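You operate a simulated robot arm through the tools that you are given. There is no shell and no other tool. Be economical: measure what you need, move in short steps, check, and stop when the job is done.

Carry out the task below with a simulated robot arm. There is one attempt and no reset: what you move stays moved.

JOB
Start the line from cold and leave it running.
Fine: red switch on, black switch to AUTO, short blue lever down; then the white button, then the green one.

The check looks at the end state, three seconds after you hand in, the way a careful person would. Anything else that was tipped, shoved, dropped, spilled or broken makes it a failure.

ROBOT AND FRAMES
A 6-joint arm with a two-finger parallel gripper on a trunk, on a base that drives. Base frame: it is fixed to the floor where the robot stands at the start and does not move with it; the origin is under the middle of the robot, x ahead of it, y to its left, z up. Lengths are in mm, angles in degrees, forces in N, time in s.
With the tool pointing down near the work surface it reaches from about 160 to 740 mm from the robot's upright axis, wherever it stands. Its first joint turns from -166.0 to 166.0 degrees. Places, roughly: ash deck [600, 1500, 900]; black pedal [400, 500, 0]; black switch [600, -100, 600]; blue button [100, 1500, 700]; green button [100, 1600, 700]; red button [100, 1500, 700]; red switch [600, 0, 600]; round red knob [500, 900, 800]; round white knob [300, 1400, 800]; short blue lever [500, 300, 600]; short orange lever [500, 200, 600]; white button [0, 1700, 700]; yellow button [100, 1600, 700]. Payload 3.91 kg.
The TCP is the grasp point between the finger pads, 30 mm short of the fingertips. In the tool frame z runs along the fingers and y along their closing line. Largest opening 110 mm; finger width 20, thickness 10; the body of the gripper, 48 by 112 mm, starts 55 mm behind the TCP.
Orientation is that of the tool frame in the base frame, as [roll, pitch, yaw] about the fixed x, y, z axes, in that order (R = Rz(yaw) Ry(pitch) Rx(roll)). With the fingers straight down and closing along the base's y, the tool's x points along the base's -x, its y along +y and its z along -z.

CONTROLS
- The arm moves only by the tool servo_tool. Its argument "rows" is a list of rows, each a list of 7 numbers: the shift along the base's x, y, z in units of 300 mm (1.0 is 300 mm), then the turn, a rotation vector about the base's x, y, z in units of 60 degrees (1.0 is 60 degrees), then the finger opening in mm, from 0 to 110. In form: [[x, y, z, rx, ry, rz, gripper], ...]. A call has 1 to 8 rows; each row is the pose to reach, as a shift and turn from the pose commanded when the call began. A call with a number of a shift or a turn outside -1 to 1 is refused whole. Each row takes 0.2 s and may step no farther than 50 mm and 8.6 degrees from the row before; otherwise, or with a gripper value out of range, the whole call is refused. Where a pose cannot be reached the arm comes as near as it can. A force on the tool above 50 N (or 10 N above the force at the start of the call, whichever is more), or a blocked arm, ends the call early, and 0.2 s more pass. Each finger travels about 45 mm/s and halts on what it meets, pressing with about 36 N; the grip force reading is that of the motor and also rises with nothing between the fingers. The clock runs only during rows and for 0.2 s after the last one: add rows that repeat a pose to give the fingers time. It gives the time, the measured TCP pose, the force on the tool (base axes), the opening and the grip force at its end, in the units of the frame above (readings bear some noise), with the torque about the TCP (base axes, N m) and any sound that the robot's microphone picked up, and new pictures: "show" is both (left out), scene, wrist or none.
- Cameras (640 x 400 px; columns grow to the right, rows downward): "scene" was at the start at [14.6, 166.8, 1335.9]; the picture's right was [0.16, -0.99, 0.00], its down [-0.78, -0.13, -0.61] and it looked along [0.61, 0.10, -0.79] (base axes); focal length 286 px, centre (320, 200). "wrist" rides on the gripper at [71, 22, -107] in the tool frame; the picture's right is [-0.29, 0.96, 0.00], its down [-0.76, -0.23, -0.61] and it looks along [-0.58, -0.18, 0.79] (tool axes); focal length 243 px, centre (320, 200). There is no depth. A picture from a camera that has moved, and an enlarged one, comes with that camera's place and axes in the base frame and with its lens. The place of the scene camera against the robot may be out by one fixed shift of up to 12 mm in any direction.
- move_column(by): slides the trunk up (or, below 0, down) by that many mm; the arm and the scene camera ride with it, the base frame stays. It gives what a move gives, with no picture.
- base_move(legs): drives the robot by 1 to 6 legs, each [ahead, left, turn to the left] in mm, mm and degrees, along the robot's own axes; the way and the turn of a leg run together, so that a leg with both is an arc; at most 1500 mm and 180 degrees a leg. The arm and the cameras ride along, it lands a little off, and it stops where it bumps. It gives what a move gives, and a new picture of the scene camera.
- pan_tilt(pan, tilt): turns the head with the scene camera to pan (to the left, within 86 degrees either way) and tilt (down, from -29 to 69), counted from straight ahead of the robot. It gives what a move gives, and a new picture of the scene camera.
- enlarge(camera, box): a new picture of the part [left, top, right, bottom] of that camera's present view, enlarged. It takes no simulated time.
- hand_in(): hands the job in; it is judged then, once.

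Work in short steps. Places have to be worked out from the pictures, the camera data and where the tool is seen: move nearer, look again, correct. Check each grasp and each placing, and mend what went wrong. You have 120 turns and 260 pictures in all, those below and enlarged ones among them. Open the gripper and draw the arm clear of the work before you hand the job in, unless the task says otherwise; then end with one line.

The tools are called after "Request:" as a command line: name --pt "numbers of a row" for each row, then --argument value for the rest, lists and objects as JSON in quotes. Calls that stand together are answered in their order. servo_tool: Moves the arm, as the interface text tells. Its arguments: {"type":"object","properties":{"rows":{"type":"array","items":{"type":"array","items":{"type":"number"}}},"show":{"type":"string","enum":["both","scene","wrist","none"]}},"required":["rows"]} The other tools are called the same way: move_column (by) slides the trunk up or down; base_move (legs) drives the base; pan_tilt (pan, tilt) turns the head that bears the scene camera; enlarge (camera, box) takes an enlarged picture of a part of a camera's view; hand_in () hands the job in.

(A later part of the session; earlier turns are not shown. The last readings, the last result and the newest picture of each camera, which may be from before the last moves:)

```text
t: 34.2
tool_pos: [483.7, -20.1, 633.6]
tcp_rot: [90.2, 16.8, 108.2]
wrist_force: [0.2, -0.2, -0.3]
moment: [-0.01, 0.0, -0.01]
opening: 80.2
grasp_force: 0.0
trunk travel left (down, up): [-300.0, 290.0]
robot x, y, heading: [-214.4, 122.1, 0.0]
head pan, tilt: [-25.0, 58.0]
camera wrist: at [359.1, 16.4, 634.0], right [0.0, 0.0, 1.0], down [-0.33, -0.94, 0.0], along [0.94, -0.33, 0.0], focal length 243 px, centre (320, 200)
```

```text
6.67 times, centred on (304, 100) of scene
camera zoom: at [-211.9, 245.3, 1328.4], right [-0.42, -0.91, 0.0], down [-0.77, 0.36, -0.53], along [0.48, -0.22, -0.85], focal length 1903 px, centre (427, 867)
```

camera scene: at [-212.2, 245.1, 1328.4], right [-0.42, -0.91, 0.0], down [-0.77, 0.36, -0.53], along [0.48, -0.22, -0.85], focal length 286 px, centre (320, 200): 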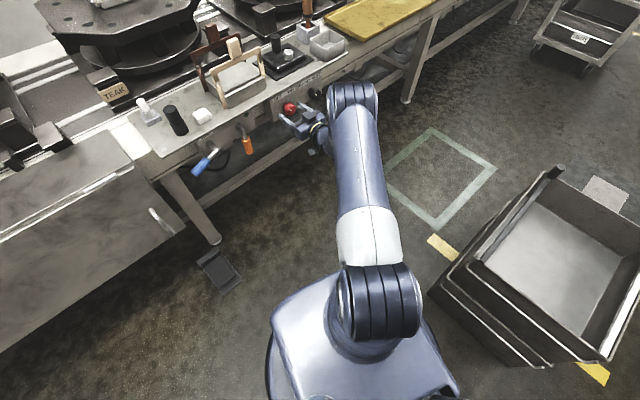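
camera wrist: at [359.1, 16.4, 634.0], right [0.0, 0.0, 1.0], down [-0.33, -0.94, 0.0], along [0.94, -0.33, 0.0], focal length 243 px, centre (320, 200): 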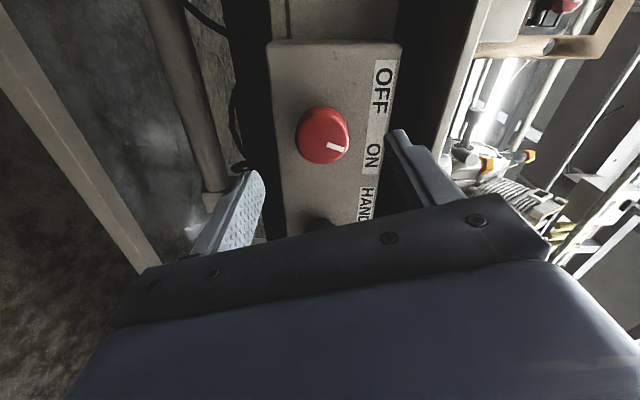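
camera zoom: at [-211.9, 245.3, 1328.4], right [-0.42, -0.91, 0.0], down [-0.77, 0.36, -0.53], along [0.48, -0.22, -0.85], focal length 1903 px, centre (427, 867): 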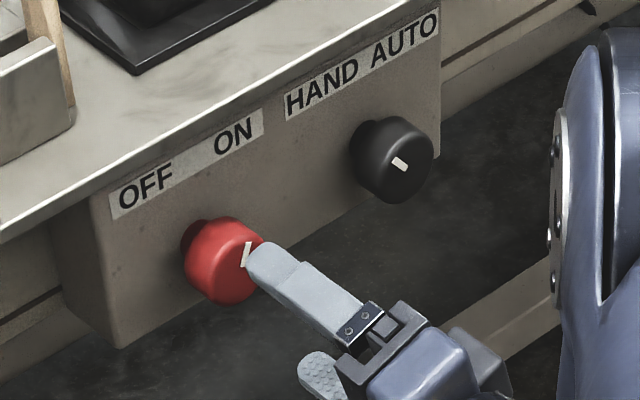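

Red seems rotated ~60° from the HAND-type start. Move to black's stand-off, unrolling, and re-view red from the front.

Request:
servo_tool --pt "0.0 -0.05 0 -0.119 -0.039 0 80" --pt "0.02 -0.1 0 -0.238 -0.077 0 80" --pt "0.04 -0.15 0 -0.357 -0.116 0 80" --pt "0.06 -0.2 0 -0.476 -0.155 0 80" --pt "0.08 -0.25 0 -0.595 -0.193 0 80" --pt "0.1 -0.3 0 -0.713 -0.232 0 80" --pt "0.11 -0.35 0 -0.832 -0.27 0 80" --pt "0.123 -0.39 0 -0.951 -0.309 0 80" --show "none"

Request:
servo_tool --pt "0 0 0 -0.1 -0.032 0 80" --pt "0 0 0 -0.21 -0.068 0 80" --show "wrist"

Request:
enlarge --camera "wrist" --box '[240, 0, 560, 200]'

```text
t: 36.0
tool_pos: [519.9, -139.2, 634.1]
tcp_rot: [90.8, 76.8, 108.7]
wrist_force: [-0.3, -0.3, -0.1]
moment: [0.01, 0.02, 0.01]
opening: 79.9
grasp_force: 0.1
trunk travel left (down, up): [-300.0, 290.0]
robot x, y, heading: [-216.2, 121.2, 0.1]
head pan, tilt: [-25.0, 58.0]
```

```text
t: 36.6
tool_pos: [521.1, -139.6, 633.6]
tcp_rot: [-131.7, 89.9, -113.8]
wrist_force: [-0.6, -0.2, 0.0]
moment: [-0.01, 0.03, -0.04]
opening: 79.7
grasp_force: 0.1
trunk travel left (down, up): [-300.0, 290.0]
robot x, y, heading: [-218.9, 121.9, -0.3]
head pan, tilt: [-25.0, 58.0]
camera wrist: at [411.5, -150.9, 562.6], right [-0.29, 0.91, 0.29], down [-0.51, -0.4, 0.76], along [0.81, 0.08, 0.58], focal length 243 px, centre (320, 200)
```

wrist: 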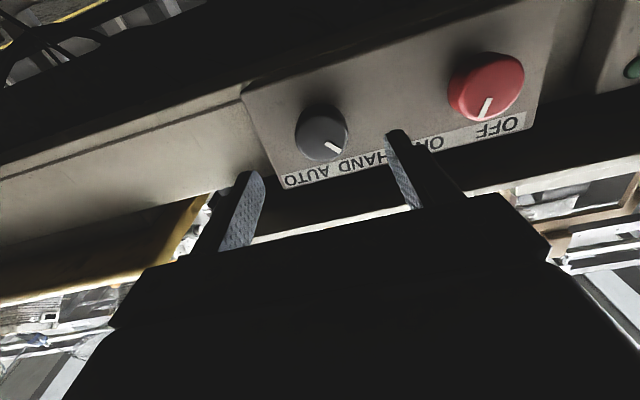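

```text
2.00 times, centred on (400, 100) of wrist
camera zoom: at [411.5, -150.9, 562.6], right [-0.29, 0.91, 0.29], down [-0.51, -0.4, 0.76], along [0.81, 0.08, 0.58], focal length 485 px, centre (160, 400)
```

zoom: 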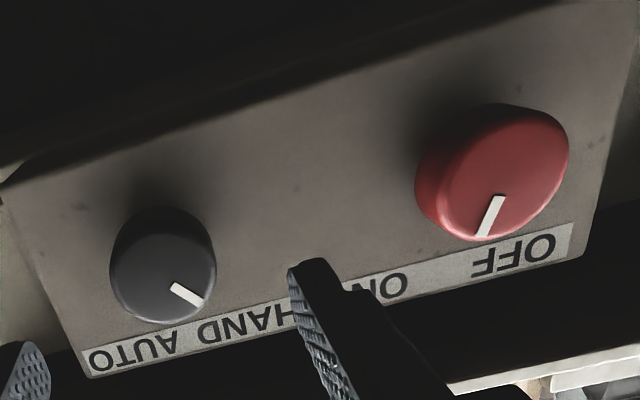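

Red now rests at a detent ~60° from the start, so it's ON. Now same approach for black, which lies centred at the same pixel.

Request:
servo_tool --pt "0.07 0.024 0 0 0 0 80" --pt "0.14 0.047 0 0 0 0 80" --pt "0.18 0.06 0 0 0 0 80" --pt "0.208 0.069 0 0 0 0 80" --pt "0.208 0.069 0 0 0 0 60" --pt "0.208 0.069 0 0 0 0 40" --pt "0.208 0.069 0 0 0 0 30" --pt "0.208 0.069 0 0 0 0 30" --show "wrist"

```text
t: 38.4
tool_pos: [581.4, -117.3, 633.8]
tcp_rot: [-161.6, 89.7, -143.8]
wrist_force: [3.0, -2.2, -0.5]
moment: [-0.03, 0.11, 0.48]
opening: 41.7
grasp_force: 44.7
trunk travel left (down, up): [-300.0, 290.0]
robot x, y, heading: [-217.4, 117.5, -0.1]
head pan, tilt: [-25.0, 58.0]
camera wrist: at [474.2, -129.8, 562.3], right [-0.29, 0.91, 0.29], down [-0.51, -0.4, 0.76], along [0.81, 0.08, 0.58], focal length 243 px, centre (320, 200)
```

wrist: 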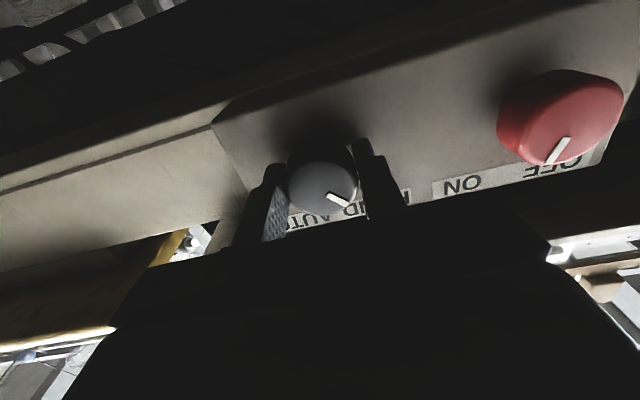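

Gripped. Turn clockwise 60°, then 14°, then release and back off, like for red.

Request:
servo_tool --pt "0 0 0 0.119 0.039 0 30" --pt "0 0 0 0.238 0.077 0 30" --pt "0 0 0 0.357 0.116 0 30" --pt "0 0 0 0.476 0.155 0 30" --pt "0 0 0 0.595 0.193 0 30" --pt "0 0 0 0.713 0.232 0 30" --pt "0 0 0 0.832 0.27 0 30" --pt "0 0 0 0.951 0.309 0 30" --show "wrist"

Request:
servo_tool --pt "0 0 0 0.056 0.018 0 30" --pt "0 0 0 0.111 0.036 0 30" --pt "0 0 0 0.167 0.054 0 30" --pt "0 0 0 0.222 0.072 0 30" --show "wrist"

```text
t: 40.2
tool_pos: [581.9, -115.8, 634.2]
tcp_rot: [90.2, 30.1, 108.3]
wrist_force: [-12.5, 13.8, 0.2]
moment: [0.3, -1.15, -0.22]
opening: 41.6
grasp_force: 45.3
trunk travel left (down, up): [-300.0, 290.0]
robot x, y, heading: [-214.3, 115.9, 0.3]
head pan, tilt: [-25.0, 58.0]
camera wrist: at [458.1, -80.6, 617.5], right [-0.07, 0.22, 0.97], down [-0.34, -0.92, 0.18], along [0.94, -0.31, 0.14], focal length 243 px, centre (320, 200)
```

wrist: 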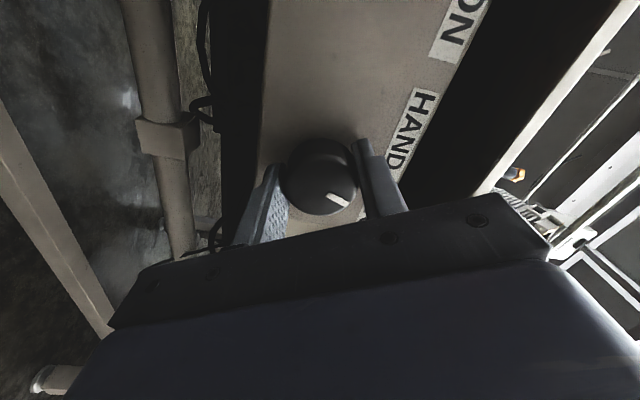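

```text
t: 41.2
tool_pos: [582.2, -114.7, 634.9]
tcp_rot: [90.1, 16.1, 108.2]
wrist_force: [-20.0, 20.5, 3.6]
moment: [0.09, -0.45, 0.25]
opening: 41.3
grasp_force: 45.0
trunk travel left (down, up): [-300.0, 290.0]
robot x, y, heading: [-211.5, 119.8, -0.1]
head pan, tilt: [-25.0, 58.0]
camera wrist: at [457.4, -78.7, 635.8], right [0.01, -0.01, 1.0], down [-0.33, -0.94, -0.01], along [0.94, -0.33, -0.01], focal length 243 px, centre (320, 200)
```

wrist: 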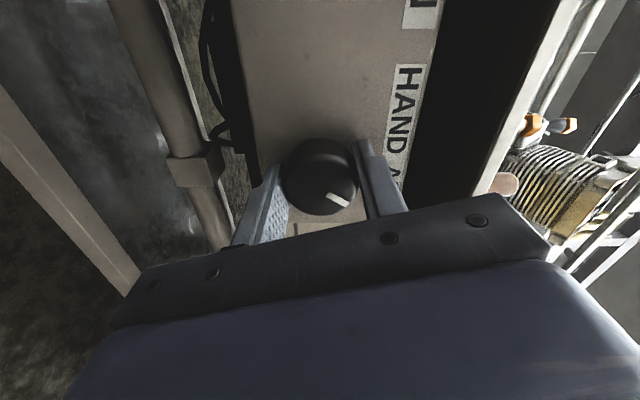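

Same pose as red had. Release and back off.

Request:
servo_tool --pt "0 0 0 0 0 0 60" --pt "0 0 0 0 0 0 80" --pt "0 0 0 0 0 0 80" --pt "-0.1 -0.033 0 0 0 0 80" --pt "-0.25 -0.08 0 0 0 0 80" --pt "-0.4 -0.13 0 0 0 0 80" --show "wrist"

Request:
enlarge --camera "wrist" --box '[240, 0, 480, 240]'

Request:
enlarge --camera "scene" --box '[256, 70, 352, 130]'

```text
t: 42.6
tool_pos: [463.9, -157.0, 631.9]
tcp_rot: [90.2, 16.1, 108.2]
wrist_force: [-0.1, 0.6, -0.1]
moment: [0.0, 0.0, 0.03]
opening: 79.9
grasp_force: 0.1
trunk travel left (down, up): [-300.0, 290.0]
robot x, y, heading: [-212.5, 116.7, 0.1]
head pan, tilt: [-25.0, 58.0]
camera wrist: at [339.7, -119.5, 633.0], right [0.01, -0.01, 1.0], down [-0.33, -0.94, -0.01], along [0.94, -0.33, -0.01], focal length 243 px, centre (320, 200)
```

wrist: 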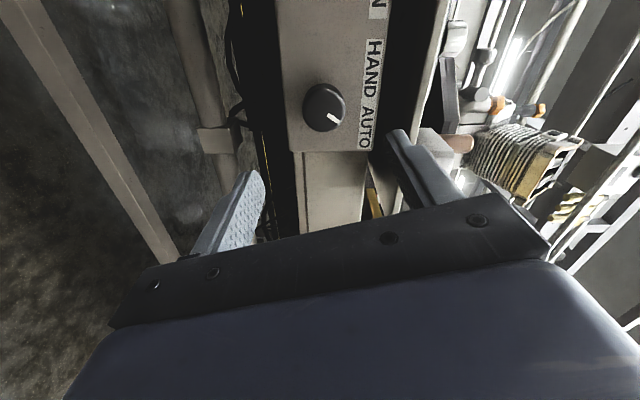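

```text
1.67 times, centred on (360, 120) of wrist
camera zoom: at [339.7, -119.5, 633.0], right [0.01, -0.01, 1.0], down [-0.33, -0.94, -0.01], along [0.94, -0.33, -0.01], focal length 404 px, centre (253, 333)
```

zoom: 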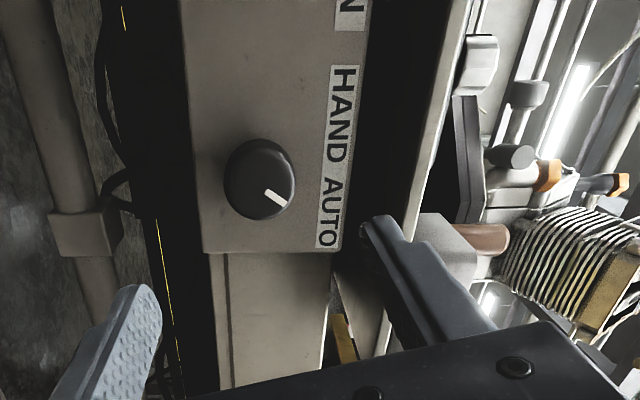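

```text
6.67 times, centred on (304, 100) of scene
camera zoom: at [-211.9, 245.4, 1328.4], right [-0.42, -0.91, 0.0], down [-0.77, 0.36, -0.53], along [0.48, -0.22, -0.85], focal length 1903 px, centre (427, 867)
```

zoom: 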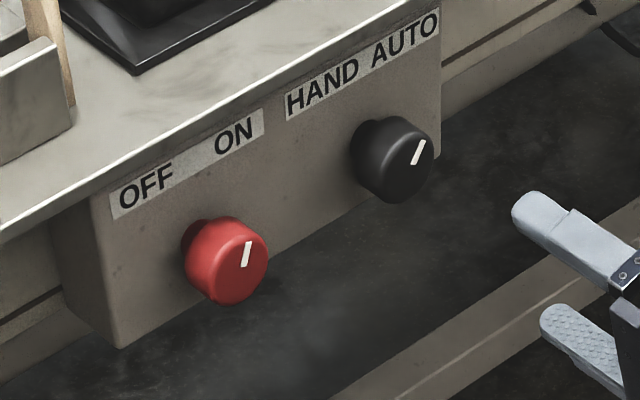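

Black sits at ~35° right, red only ~18°: red slipped back on release. I'll regrip red and turn it a bit further. Move back before red with roll 60°.

Request:
servo_tool --pt "0.0 0.15 0 -0.074 -0.024 0 80" --pt "0.03 0.3 0 -0.148 -0.048 0 80" --pt "0.067 0.456 0.007 -0.222 -0.072 0 80" --show "wrist"

```text
t: 43.4
tool_pos: [481.5, -19.0, 635.4]
tcp_rot: [90.1, 30.1, 108.2]
wrist_force: [0.2, 0.0, 0.5]
moment: [-0.02, -0.01, 0.03]
opening: 80.1
grasp_force: 0.0
trunk travel left (down, up): [-300.0, 290.0]
robot x, y, heading: [-217.4, 117.9, -0.0]
head pan, tilt: [-25.0, 58.0]
camera wrist: at [358.0, 16.4, 618.0], right [-0.07, 0.22, 0.97], down [-0.34, -0.92, 0.18], along [0.94, -0.32, 0.14], focal length 243 px, centre (320, 200)
```

wrist: 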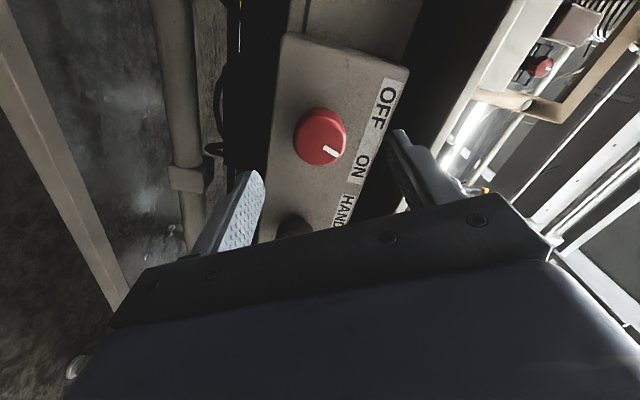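

Red centre (553,1.6,635.5). Advance, close, turn +16°.

Request:
servo_tool --pt "0.07 0.015 0 0 0 0 80" --pt "0.14 0.036 0 0 0 0 80" --pt "0.203 0.057 0 0 0 0 80" --pt "0.203 0.057 0 0 0 0 60" --pt "0.203 0.057 0 0 0 0 45" --pt "0.203 0.057 0 0 0 0 30" --pt "0.203 0.057 0 0 0 0 30" --show "wrist"

Request:
servo_tool --pt "0 0 0 0.063 0.02 0 30" --pt "0 0 0 0.127 0.041 0 30" --pt "0 0 0 0.19 0.062 0 30" --pt "0 0 0 0.254 0.082 0 30" --show "wrist"

```text
t: 45.0
tool_pos: [542.1, -3.7, 634.6]
tcp_rot: [90.2, 29.9, 108.2]
wrist_force: [3.6, -2.4, -6.2]
moment: [0.23, -0.67, -0.09]
opening: 41.8
grasp_force: 44.5
trunk travel left (down, up): [-300.0, 290.0]
robot x, y, heading: [-215.8, 119.3, 0.3]
head pan, tilt: [-25.0, 58.0]
camera wrist: at [419.0, 32.3, 618.3], right [-0.07, 0.22, 0.97], down [-0.34, -0.92, 0.18], along [0.94, -0.32, 0.13], focal length 243 px, centre (320, 200)
```

wrist: 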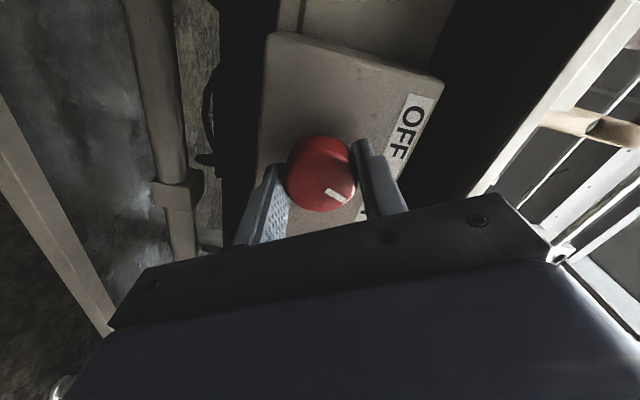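

```text
t: 46.0
tool_pos: [543.7, -2.9, 634.8]
tcp_rot: [90.3, 13.9, 108.2]
wrist_force: [-10.9, -3.4, -6.2]
moment: [0.02, 0.0, 0.16]
opening: 41.8
grasp_force: 45.2
trunk travel left (down, up): [-300.0, 290.0]
robot x, y, heading: [-215.8, 120.4, -0.0]
head pan, tilt: [-25.0, 58.0]
camera wrist: at [418.5, 34.0, 639.2], right [0.02, -0.05, 1.0], down [-0.33, -0.94, -0.04], along [0.94, -0.33, -0.03], focal length 243 px, centre (320, 200)
```

wrist: 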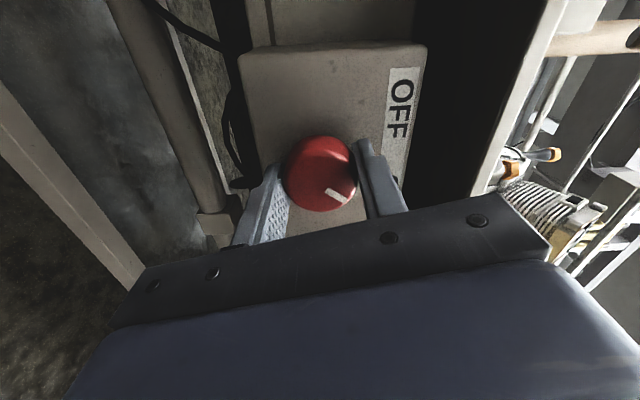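

Release slowly and back off to compare.

Request:
servo_tool --pt "0 0 0 0 0 0 45" --pt "0 0 0 0 0 0 50" --pt "0 0 0 0 0 0 70" --pt "0 0 0 0 0 0 80" --pt "-0.1 -0.033 0 0 0 0 80" --pt "-0.25 -0.12 0 0 0 0 80" --pt "-0.4 -0.2 0 0 0 0 80" --show "none"

Request:
enlarge --camera "scene" --box '[256, 70, 352, 130]'

Request:
enlarge --camera "wrist" --box '[240, 0, 480, 200]'

```text
refused: row 6 steps farther than a row can; nothing moved
```

```text
6.67 times, centred on (304, 100) of scene
camera zoom: at [-212.4, 244.9, 1328.5], right [-0.42, -0.91, 0.0], down [-0.77, 0.36, -0.53], along [0.48, -0.22, -0.85], focal length 1903 px, centre (427, 867)
```

zoom: 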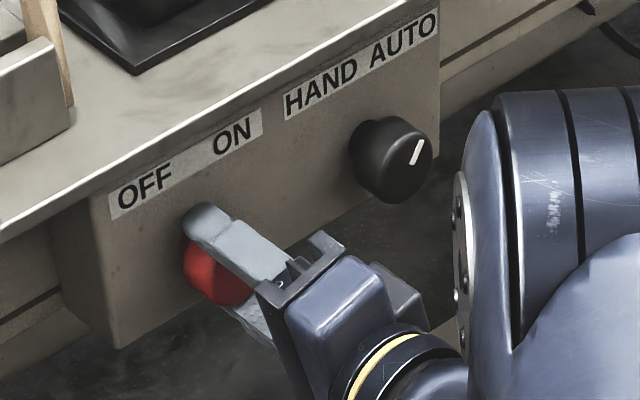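

```text
2.00 times, centred on (360, 100) of wrist
camera zoom: at [418.5, 34.0, 639.2], right [0.02, -0.05, 1.0], down [-0.33, -0.94, -0.04], along [0.94, -0.33, -0.03], focal length 485 px, centre (240, 400)
```

zoom: 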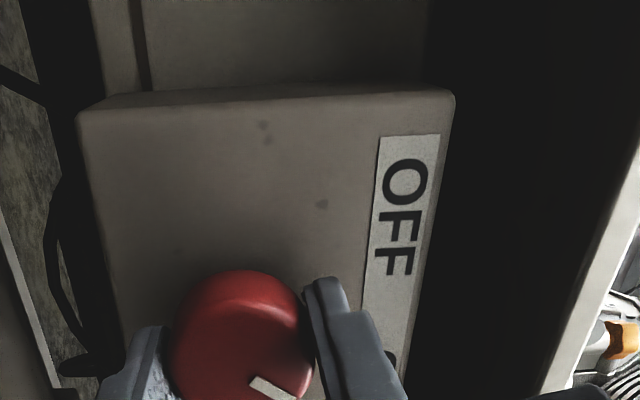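

Resend with smaller steps.

Request:
servo_tool --pt "0 0 0 0 0 0 45" --pt "0 0 0 0 0 0 50" --pt "0 0 0 0 0 0 70" --pt "0 0 0 0 0 0 80" --pt "-0.1 -0.033 0 0 0 0 80" --pt "-0.23 -0.1 0 0 0 0 80" --pt "-0.36 -0.17 0 0 0 0 80" --show "none"

Request:
enlarge --camera "scene" --box '[256, 70, 352, 130]'

Request:
enlarge --camera "wrist" --box '[240, 0, 480, 200]'

```text
t: 47.6
tool_pos: [436.6, -54.0, 634.9]
tcp_rot: [90.1, 14.1, 108.2]
wrist_force: [0.4, 0.1, 0.1]
moment: [0.0, 0.0, -0.02]
opening: 80.0
grasp_force: 0.1
trunk travel left (down, up): [-300.0, 290.0]
robot x, y, heading: [-215.3, 116.8, -0.3]
head pan, tilt: [-25.0, 58.0]
```

```text
6.67 times, centred on (304, 100) of scene
camera zoom: at [-212.0, 245.4, 1328.4], right [-0.42, -0.91, 0.0], down [-0.77, 0.36, -0.53], along [0.48, -0.22, -0.85], focal length 1903 px, centre (427, 867)
```

zoom: 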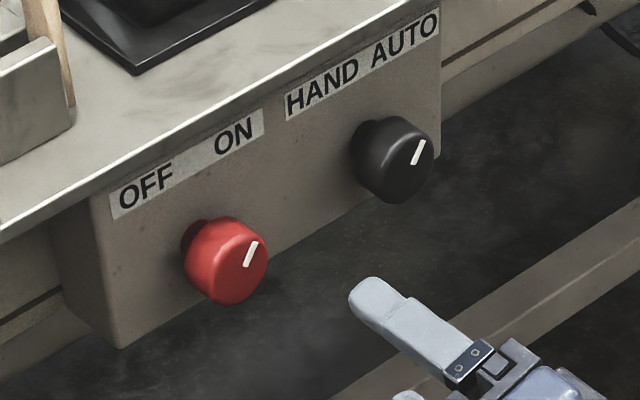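

```text
2.00 times, centred on (360, 100) of wrist
camera zoom: at [312.1, -16.5, 638.8], right [0.02, -0.05, 1.0], down [-0.33, -0.94, -0.04], along [0.94, -0.33, -0.03], focal length 485 px, centre (240, 400)
```

zoom: 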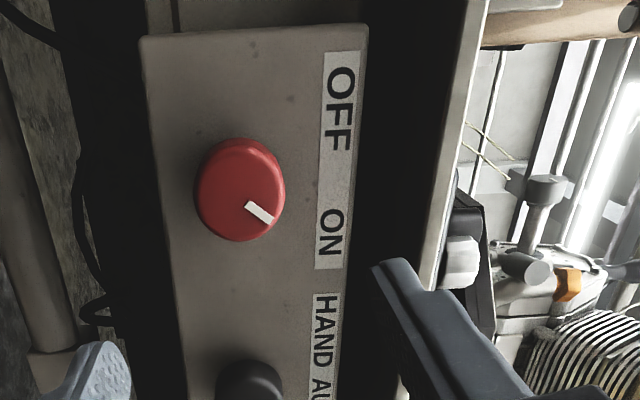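

Both knobs now match, pointing at ON and AUTO. Next look at the blue lever.

Request:
pan_tilt --pan 5 --tilt 50

Request:
enlarge --camera "scene" --box '[250, 100, 410, 200]'

```text
t: 48.6
tool_pos: [438.3, -53.2, 634.4]
tcp_rot: [90.3, 14.1, 108.1]
wrist_force: [-0.5, -0.7, 0.6]
moment: [0.03, -0.01, -0.03]
opening: 80.1
grasp_force: 0.0
trunk travel left (down, up): [-300.0, 290.0]
robot x, y, heading: [-213.6, 118.9, 0.1]
head pan, tilt: [5.0, 50.0]
camera scene: at [-197.9, 281.0, 1338.6], right [0.09, -1.0, 0.0], down [-0.76, -0.07, -0.64], along [0.64, 0.06, -0.77], focal length 286 px, centre (320, 200)
```

scene: 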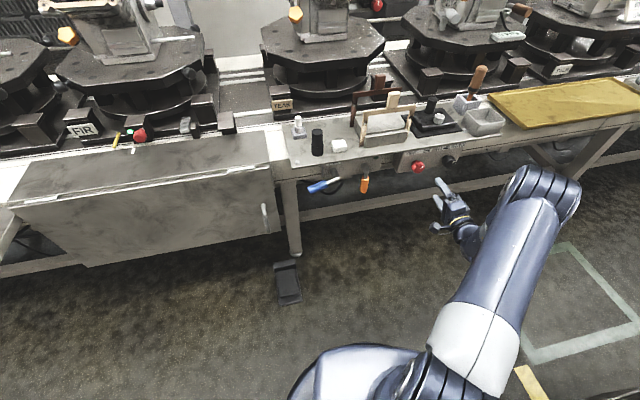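

```text
4.00 times, centred on (330, 150) of scene
camera zoom: at [-197.9, 281.0, 1338.6], right [0.09, -1.0, 0.0], down [-0.76, -0.07, -0.64], along [0.64, 0.06, -0.77], focal length 1142 px, centre (280, 400)
```

zoom: 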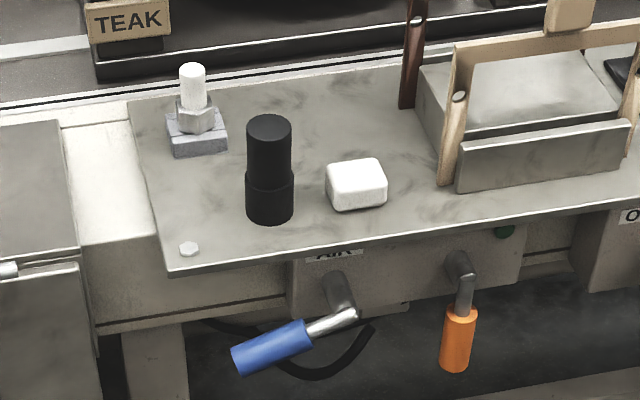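

Lever pivots about the panel normal and now points left. Bring the tool in front of it (stand-off) to measure.

Request:
servo_tool --pt "-0.15 0.0 0 0 0 0 80" --pt "-0.25 0.11 0 0 0 0 80" --pt "-0.32 0.25 0 0 0 0 80" --pt "-0.34 0.4 0 0 0 0 80" --pt "-0.36 0.55 0 0 0 0 80" --pt "-0.38 0.7 0 0 0 0 80" --pt "-0.4 0.85 -0.03 0 0 0 80"

```text
t: 50.2
tool_pos: [316.3, 197.0, 627.9]
tcp_rot: [90.2, 14.0, 108.5]
wrist_force: [-0.4, 0.4, 0.7]
moment: [0.0, 0.03, 0.02]
opening: 79.9
grasp_force: 0.0
trunk travel left (down, up): [-300.0, 290.0]
robot x, y, heading: [-215.0, 122.9, -0.3]
head pan, tilt: [5.0, 50.0]
camera scene: at [-197.9, 280.5, 1338.7], right [0.09, -1.0, 0.0], down [-0.76, -0.07, -0.64], along [0.64, 0.06, -0.77], focal length 286 px, centre (320, 200)
camera wrist: at [191.5, 233.1, 631.5], right [0.02, -0.05, 1.0], down [-0.33, -0.94, -0.04], along [0.95, -0.33, -0.03], focal length 243 px, centre (320, 200)
```

scene: 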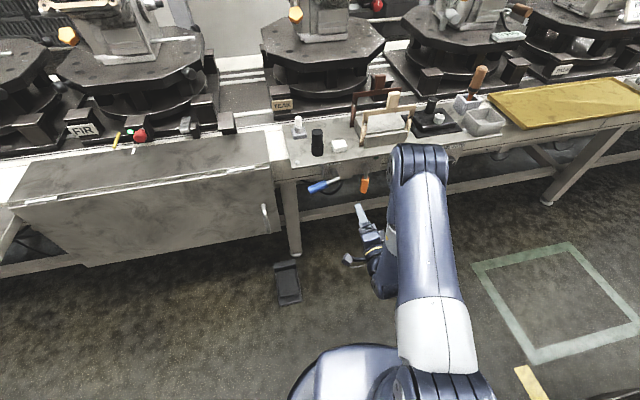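
wrist: 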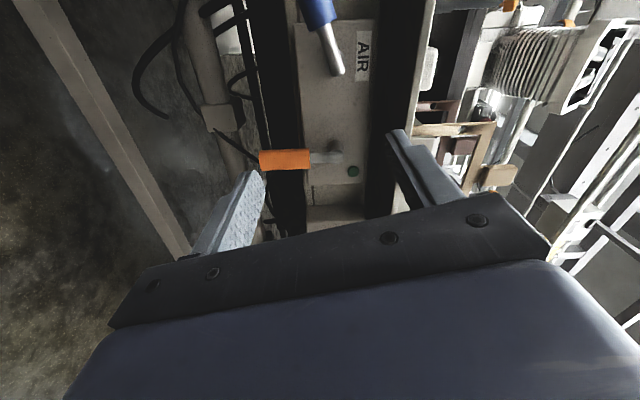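

Move another ~95 mm left along the panel to bring the blue lever into view.

Request:
servo_tool --pt "-0.04 0.12 0 0 0 0 80" --pt "-0.08 0.24 0 0 0 0 80" --pt "-0.11 0.36 0 0 0 0 80" --show "wrist"

Request:
enlarge --camera "wrist" --box '[240, 0, 480, 200]'

```text
t: 51.0
tool_pos: [301.2, 198.7, 627.3]
tcp_rot: [90.1, 14.1, 108.7]
wrist_force: [-0.5, -0.4, -0.5]
moment: [0.01, -0.01, 0.0]
opening: 79.8
grasp_force: 0.0
out of reach, approached as far as the arm can: row 1, 2, 3
trunk travel left (down, up): [-300.0, 290.0]
robot x, y, heading: [-212.4, 120.4, -0.6]
head pan, tilt: [5.0, 50.0]
camera wrist: at [176.9, 234.2, 630.9], right [0.02, -0.05, 1.0], down [-0.32, -0.95, -0.04], along [0.95, -0.32, -0.03], focal length 243 px, centre (320, 200)
```

wrist: 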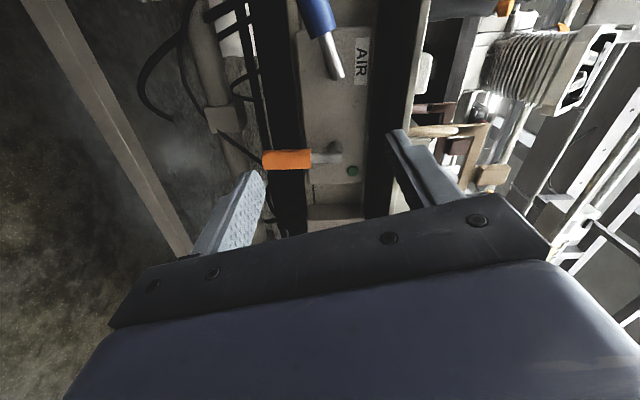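

```text
2.00 times, centred on (360, 100) of wrist
camera zoom: at [176.9, 234.2, 630.9], right [0.02, -0.05, 1.0], down [-0.32, -0.95, -0.04], along [0.95, -0.32, -0.03], focal length 485 px, centre (240, 400)
```

zoom: 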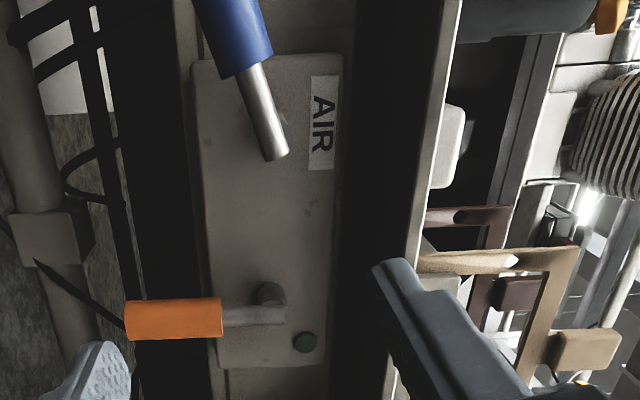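

The arm's reach is limited on this side; shift the base left 220 mm so the geometry matches that used for the knobs.

Request:
base_move --legs '[[-30, 220, 0]]'

```text
t: 52.7
tool_pos: [271.3, 420.6, 627.4]
tcp_rot: [90.2, 14.0, 108.6]
wrist_force: [-0.3, -1.2, -0.1]
moment: [0.02, 0.01, 0.05]
opening: 80.1
grasp_force: 0.0
trunk travel left (down, up): [-300.0, 290.0]
robot x, y, heading: [-245.4, 341.8, -0.1]
head pan, tilt: [5.0, 50.0]
camera scene: at [-228.4, 503.3, 1338.6], right [0.09, -1.0, 0.0], down [-0.76, -0.07, -0.64], along [0.64, 0.06, -0.77], focal length 286 px, centre (320, 200)
```

scene: 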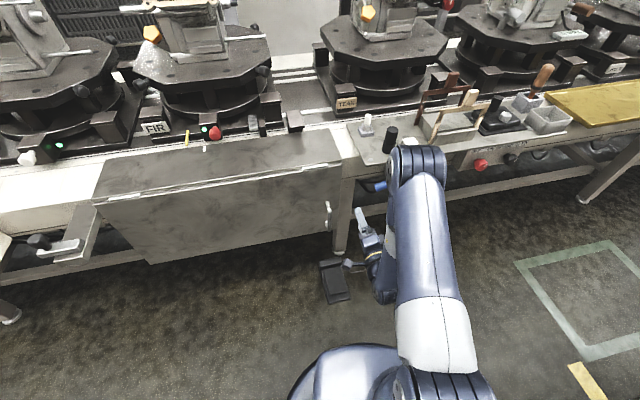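

Move right along to sit in front of the blue lever and look.

Request:
servo_tool --pt "0.03 -0.15 0 0 0 0 80" --pt "0.06 -0.3 0 0 0 0 80" --pt "0.09 -0.4 0 0 0 0 80" --show "wrist"

```text
t: 53.5
tool_pos: [296.9, 300.0, 626.1]
tcp_rot: [90.2, 14.0, 108.8]
wrist_force: [-0.8, -0.1, 0.2]
moment: [-0.01, 0.02, 0.01]
opening: 79.8
grasp_force: 0.1
trunk travel left (down, up): [-300.0, 290.0]
robot x, y, heading: [-248.5, 343.0, -0.2]
head pan, tilt: [5.0, 50.0]
camera wrist: at [173.2, 336.1, 630.7], right [0.02, -0.05, 1.0], down [-0.32, -0.95, -0.04], along [0.95, -0.32, -0.03], focal length 243 px, centre (320, 200)
```

wrist: 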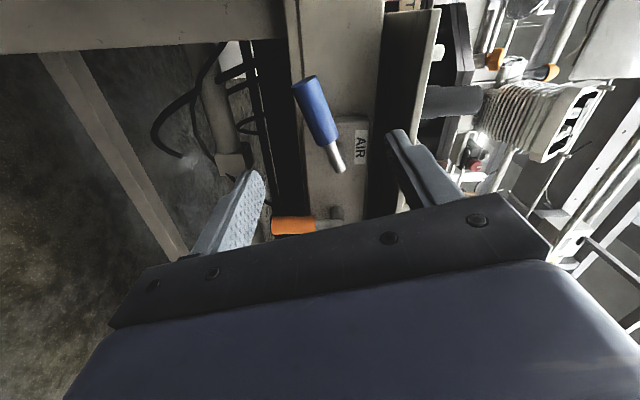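

Triangulated: lever pivot ≈ (481,275,648), blue grip from (461,311,638) to (430,371,615), pointing left and 17° down. I'll approach with fingers closing across the grip (roll 73°) to ~45 mm short.

Request:
servo_tool --pt "0.1 0.025 0 -0.016 -0.005 0 70" --pt "0.21 0.055 0 -0.032 -0.01 0 60" --pt "0.32 0.08 0.003 -0.048 -0.015 0 56"

```text
t: 54.3
tool_pos: [394.6, 324.0, 624.4]
tcp_rot: [90.2, 16.9, 108.5]
wrist_force: [-0.1, -0.6, 0.5]
moment: [0.0, -0.01, 0.0]
opening: 55.9
grasp_force: 0.0
trunk travel left (down, up): [-300.0, 290.0]
robot x, y, heading: [-245.9, 341.3, 0.0]
head pan, tilt: [5.0, 50.0]
camera scene: at [-228.5, 503.2, 1338.7], right [0.09, -1.0, 0.0], down [-0.76, -0.07, -0.64], along [0.64, 0.06, -0.77], focal length 286 px, centre (320, 200)
camera wrist: at [270.3, 360.2, 625.8], right [0.0, 0.0, 1.0], down [-0.32, -0.95, 0.0], along [0.95, -0.32, 0.0], focal length 243 px, centre (320, 200)
```

scene: 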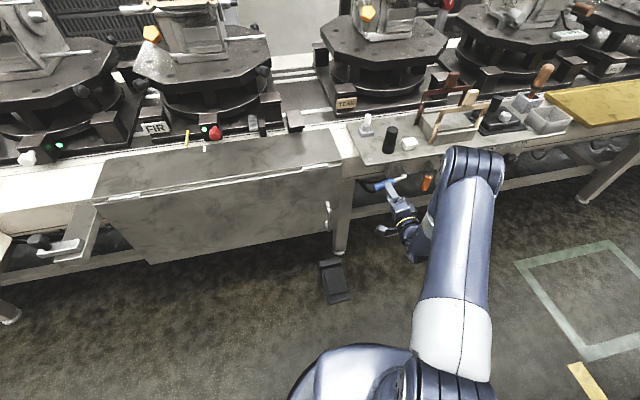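
wrist: 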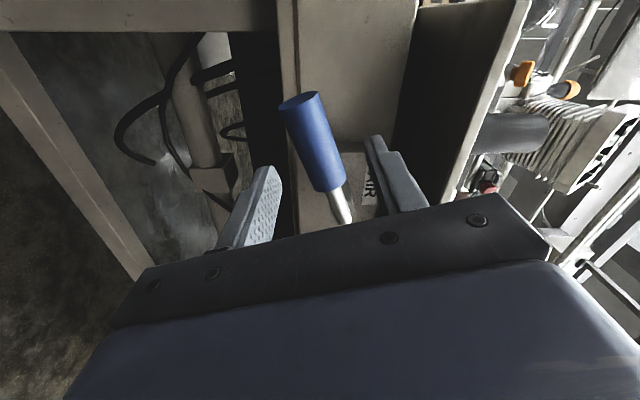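

Grip is between the fingers. Advance and close.

Request:
servo_tool --pt "0.08 0.027 0 0 0 0 56" --pt "0.15 0.053 0 0 0 0 56" --pt "0.15 0.053 0 0 0 0 40" --pt "0.15 0.053 0 0 0 0 25" --pt "0.15 0.053 0 0 0 0 12" --pt "0.15 0.053 0 0 0 0 12" --show "wrist"

```text
t: 55.7
tool_pos: [439.3, 339.4, 623.1]
tcp_rot: [90.6, 17.0, 108.7]
wrist_force: [4.0, -5.0, -21.0]
moment: [-0.48, -0.12, -0.41]
opening: 28.7
grasp_force: 45.0
trunk travel left (down, up): [-300.0, 290.0]
robot x, y, heading: [-243.7, 340.2, -0.1]
head pan, tilt: [5.0, 50.0]
camera wrist: at [314.5, 375.4, 623.4], right [0.01, 0.01, 1.0], down [-0.32, -0.95, 0.01], along [0.95, -0.32, -0.01], focal length 243 px, centre (320, 200)
```

wrist: 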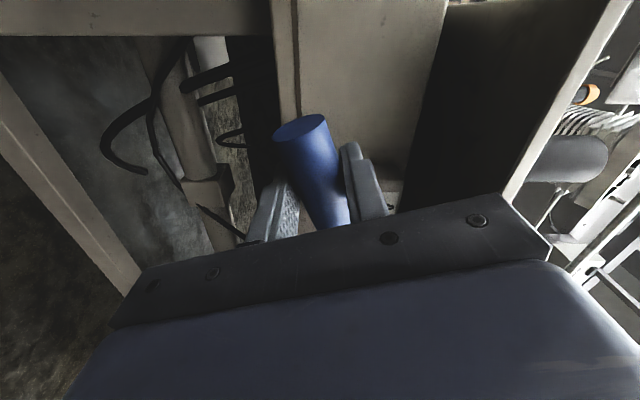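

Gripped at 28.7 mm. Swing the lever down along the arc about the pivot: first 30°.

Request:
servo_tool --pt "0.004 -0.012 -0.032 -0.119 -0.039 0 12" --pt "0.009 -0.029 -0.061 -0.238 -0.077 0 12" --pt "0.016 -0.048 -0.089 -0.357 -0.116 0 12" --pt "0.023 -0.071 -0.113 -0.476 -0.155 0 12" --show "wrist"

```text
t: 56.7
tool_pos: [444.8, 321.5, 594.3]
tcp_rot: [90.4, 47.4, 109.2]
wrist_force: [-11.0, 18.9, 3.3]
moment: [-1.08, -0.11, 0.49]
opening: 27.8
grasp_force: 45.0
trunk travel left (down, up): [-300.0, 290.0]
robot x, y, heading: [-249.0, 342.5, -0.2]
head pan, tilt: [5.0, 50.0]
camera wrist: at [323.0, 347.7, 557.9], right [-0.16, 0.48, 0.86], down [-0.35, -0.84, 0.41], along [0.92, -0.24, 0.3], focal length 243 px, centre (320, 200)
```

wrist: 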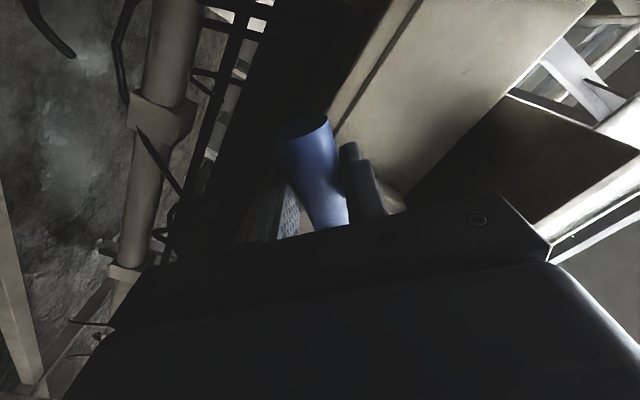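

Following. Continue the remaining arc to straight down.

Request:
servo_tool --pt "0.009 -0.026 -0.021 -0.119 -0.039 0 12" --pt "0.018 -0.054 -0.038 -0.238 -0.077 0 12" --pt "0.027 -0.084 -0.052 -0.357 -0.116 0 12" --pt "0.038 -0.116 -0.061 -0.476 -0.155 0 12" --pt "0.048 -0.148 -0.065 -0.595 -0.193 0 12" --pt "0.054 -0.165 -0.066 -0.658 -0.214 0 12"

```text
t: 58.0
tool_pos: [459.2, 278.0, 577.7]
tcp_rot: [93.8, 86.9, 112.7]
wrist_force: [-19.8, 4.7, 12.0]
moment: [-0.66, -0.76, 0.37]
opening: 28.6
grasp_force: 45.2
trunk travel left (down, up): [-300.0, 290.0]
robot x, y, heading: [-246.7, 339.6, 0.1]
head pan, tilt: [5.0, 50.0]
stopped in row 6: the force on the tool passed its limit at 52 N (the readings are from after the stop); the commanded pose is now the measured one
camera scene: at [-231.4, 504.2, 1338.6], right [0.09, -1.0, 0.0], down [-0.76, -0.07, -0.64], along [0.64, 0.06, -0.76], focal length 286 px, centre (320, 200)
camera wrist: at [349.6, 268.0, 507.9], right [-0.3, 0.89, 0.34], down [-0.48, -0.45, 0.75], along [0.82, 0.06, 0.57], focal length 243 px, centre (320, 200)
```

scene: 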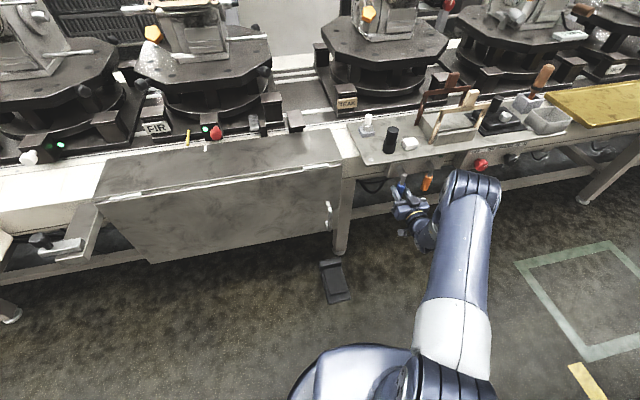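
wrist: 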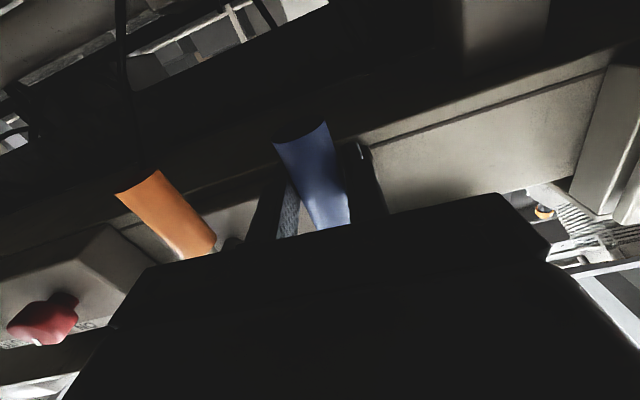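

Reached a stop near straight down. Release and back off to see.

Request:
servo_tool --pt "0 0 0 0 0 0 40" --pt "0 0 0 0 0 0 56" --pt "0 0 0 0 0 0 56" --pt "-0.12 -0.04 0 0 0 0 56" --pt "-0.26 -0.085 0 0 0 0 56" --pt "-0.4 -0.13 0 0 0 0 56"

Request:
enlarge --camera "scene" --box '[340, 140, 500, 240]'

```text
t: 59.5
tool_pos: [341.3, 238.7, 576.7]
tcp_rot: [98.4, 86.7, 116.9]
wrist_force: [0.7, 0.2, -0.7]
moment: [-0.03, -0.02, 0.0]
opening: 56.0
grasp_force: 0.1
trunk travel left (down, up): [-300.0, 290.0]
robot x, y, heading: [-246.6, 341.2, 0.0]
head pan, tilt: [5.0, 50.0]
camera scene: at [-228.6, 503.7, 1338.6], right [0.09, -1.0, 0.0], down [-0.76, -0.07, -0.64], along [0.64, 0.06, -0.77], focal length 286 px, centre (320, 200)
camera wrist: at [230.8, 227.8, 507.3], right [-0.3, 0.89, 0.34], down [-0.48, -0.45, 0.75], along [0.82, 0.06, 0.56], focal length 243 px, centre (320, 200)
```

scene: 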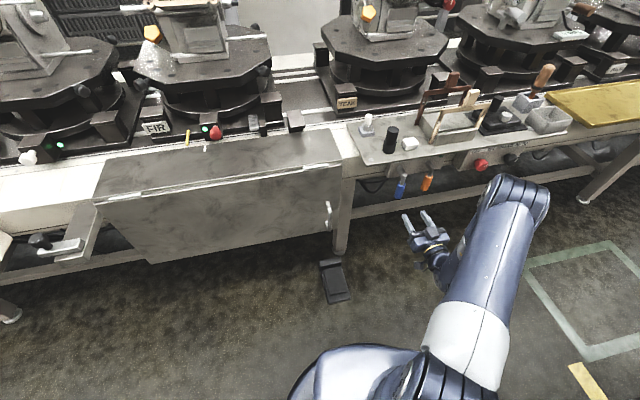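
wrist: 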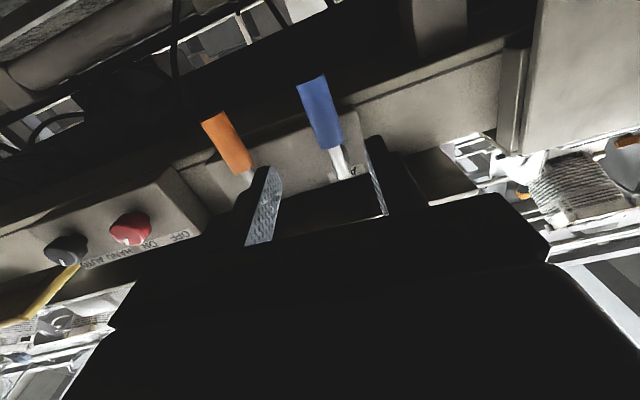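

```text
4.00 times, centred on (420, 190) of scene
camera zoom: at [-228.6, 503.7, 1338.6], right [0.09, -1.0, 0.0], down [-0.76, -0.07, -0.64], along [0.64, 0.06, -0.77], focal length 1142 px, centre (-80, 240)
```

zoom: 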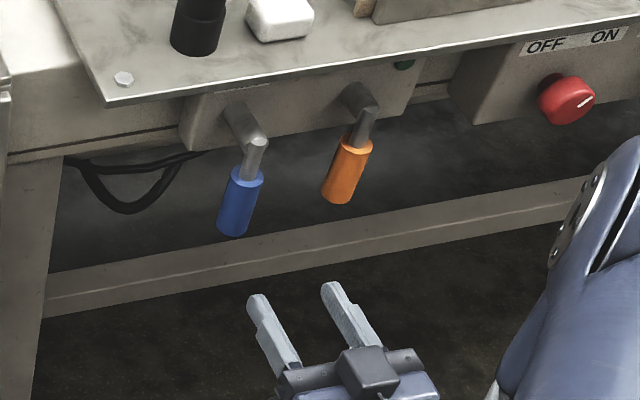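

Lever now hangs straight down like the orange one. Now fold the arm: lift and turn the tool down before driving to the button box.

Request:
servo_tool --pt "-0.02 0 0.1 -0.038 0.119 0 40" --pt "-0.04 0 0.2 -0.077 0.238 0 20" --pt "-0.06 0 0.3 -0.116 0.357 0 0" --pt "-0.08 0 0.4 -0.155 0.476 0 0" --pt "-0.1 0 0.5 -0.193 0.595 0 0" --pt "-0.12 0 0.6 -0.232 0.713 0 0" --pt "-0.14 0 0.7 -0.27 0.832 0 0" --pt "-0.16 0 0.8 -0.309 0.951 0 0" --show "none"

Request:
servo_tool --pt "-0.1 0 0 -0.038 0.119 0 0" --pt "-0.2 0 0 -0.077 0.238 0 0" --pt "-0.3 0 0 -0.116 0.357 0 0" --pt "-0.4 0 0 -0.155 0.476 0 0" --show "none"

Request:
pan_tilt --pan 60 --tilt 45

```text
t: 61.2
tool_pos: [292.4, 238.0, 814.1]
tcp_rot: [177.5, 29.4, -165.8]
wrist_force: [-0.4, 0.5, -0.6]
moment: [0.0, 0.0, 0.04]
opening: 0.0
grasp_force: 35.7
trunk travel left (down, up): [-300.0, 290.0]
robot x, y, heading: [-245.3, 345.4, -0.2]
head pan, tilt: [5.0, 50.0]
```

```text
t: 62.2
tool_pos: [172.4, 239.9, 814.0]
tcp_rot: [179.4, -0.7, -165.2]
wrist_force: [1.0, -0.2, -0.3]
moment: [0.0, 0.03, 0.03]
opening: 0.1
grasp_force: 36.3
trunk travel left (down, up): [-300.0, 290.0]
robot x, y, heading: [-245.3, 342.5, 0.1]
head pan, tilt: [5.0, 50.0]
```

```text
t: 63.5
tool_pos: [172.0, 239.3, 814.4]
tcp_rot: [179.3, -0.6, -165.3]
wrist_force: [0.5, -0.3, 0.2]
moment: [-0.02, -0.03, 0.02]
opening: 0.1
grasp_force: 36.3
trunk travel left (down, up): [-300.0, 290.0]
robot x, y, heading: [-241.3, 346.1, 0.1]
head pan, tilt: [60.0, 45.0]
camera scene: at [-264.9, 567.2, 1345.5], right [0.87, -0.5, 0.0], down [-0.35, -0.61, -0.71], along [0.35, 0.61, -0.71], focal length 286 px, centre (320, 200)
```

scene: 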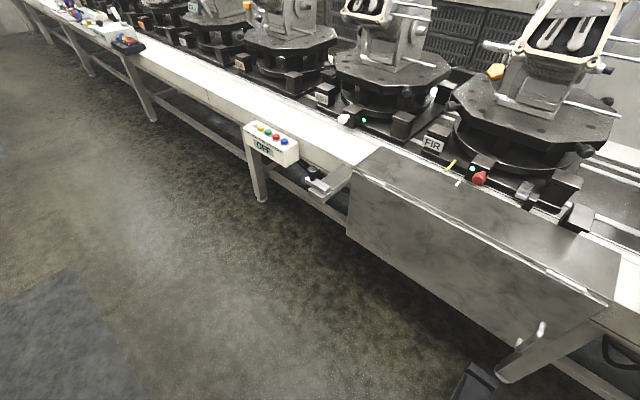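

The tool is folded; the MAINS sign has changed. Check it, then drive parallel to the line toward the button box and turn 18° to face it.

Request:
enlarge --camera "scene" --box '[230, 100, 360, 205]'

Request:
base_move --legs '[[-235, 950, 0], [0, 100, 18]]'

Request:
pan_tilt --pan 10 --tilt 50

```text
3.81 times, centred on (295, 152) of scene
camera zoom: at [-264.9, 567.2, 1345.5], right [0.87, -0.5, 0.0], down [-0.35, -0.61, -0.71], along [0.35, 0.61, -0.71], focal length 1087 px, centre (415, 381)
```

zoom: 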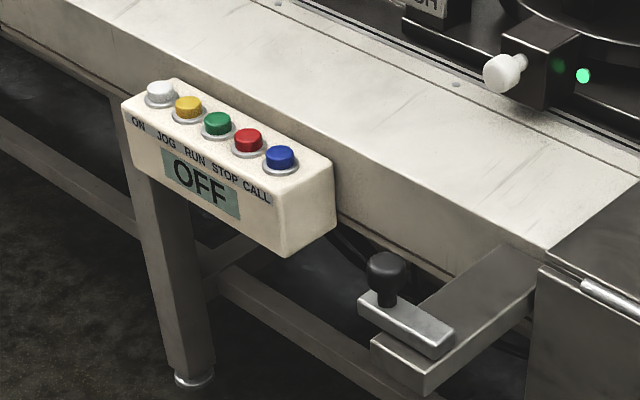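

```text
t: 69.5
tool_pos: [-71.4, 1414.2, 813.6]
tcp_rot: [179.4, -0.5, -147.1]
wrist_force: [-0.2, -0.7, 0.0]
moment: [0.01, -0.01, 0.03]
opening: 0.1
grasp_force: 36.1
trunk travel left (down, up): [-300.0, 290.0]
robot x, y, heading: [-503.3, 1380.1, 18.2]
head pan, tilt: [60.0, 45.0]
camera scene: at [-590.1, 1587.1, 1345.6], right [0.98, -0.2, 0.0], down [-0.14, -0.69, -0.71], along [0.14, 0.69, -0.71], focal length 286 px, centre (320, 200)
```

scene: 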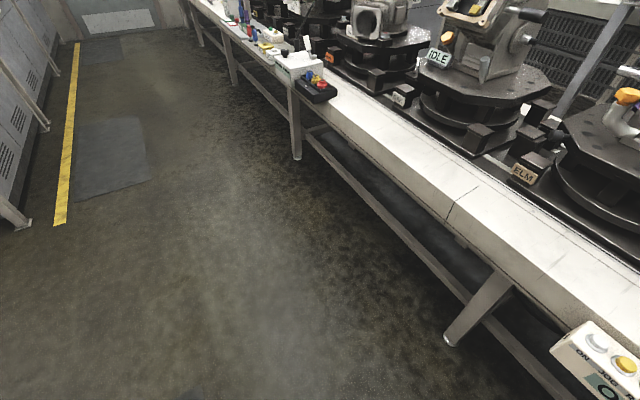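

```text
t: 70.7
tool_pos: [-73.7, 1414.8, 814.1]
tcp_rot: [179.5, -0.7, -147.0]
wrist_force: [0.0, 0.8, 0.2]
moment: [0.01, 0.0, 0.02]
opening: 0.0
grasp_force: 36.2
trunk travel left (down, up): [-300.0, 290.0]
robot x, y, heading: [-502.7, 1378.8, 18.6]
head pan, tilt: [10.0, 50.0]
camera scene: at [-538.8, 1544.2, 1338.6], right [0.48, -0.88, 0.0], down [-0.67, -0.36, -0.64], along [0.57, 0.31, -0.77], focal length 286 px, centre (320, 200)
```

scene: 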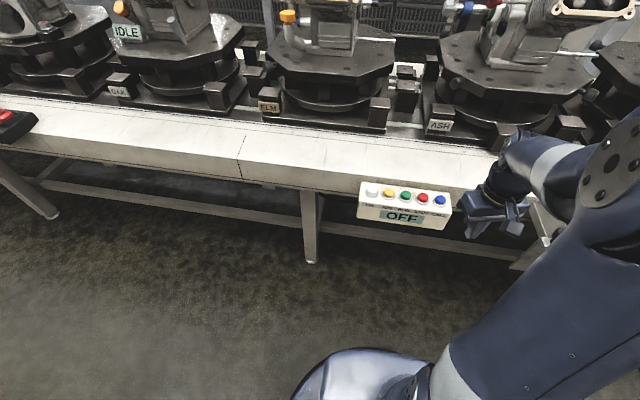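

Facing the box. Enlarge to locate the buttons.

Request:
enlarge --camera "scene" --box '[344, 170, 472, 250]'

```text
5.00 times, centred on (408, 210) of scene
camera zoom: at [-538.8, 1544.2, 1338.6], right [0.48, -0.88, 0.0], down [-0.67, -0.36, -0.64], along [0.57, 0.31, -0.77], focal length 1427 px, centre (-120, 150)
```

zoom: 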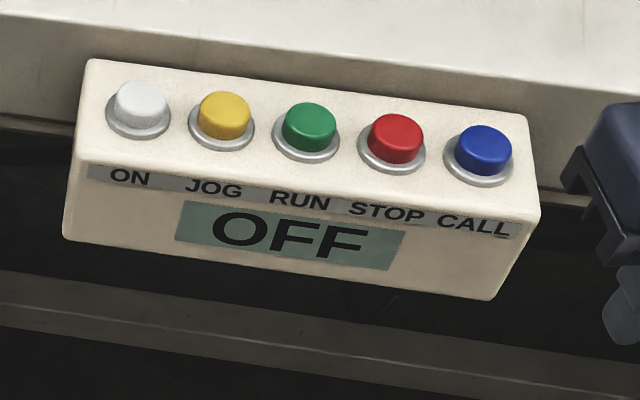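

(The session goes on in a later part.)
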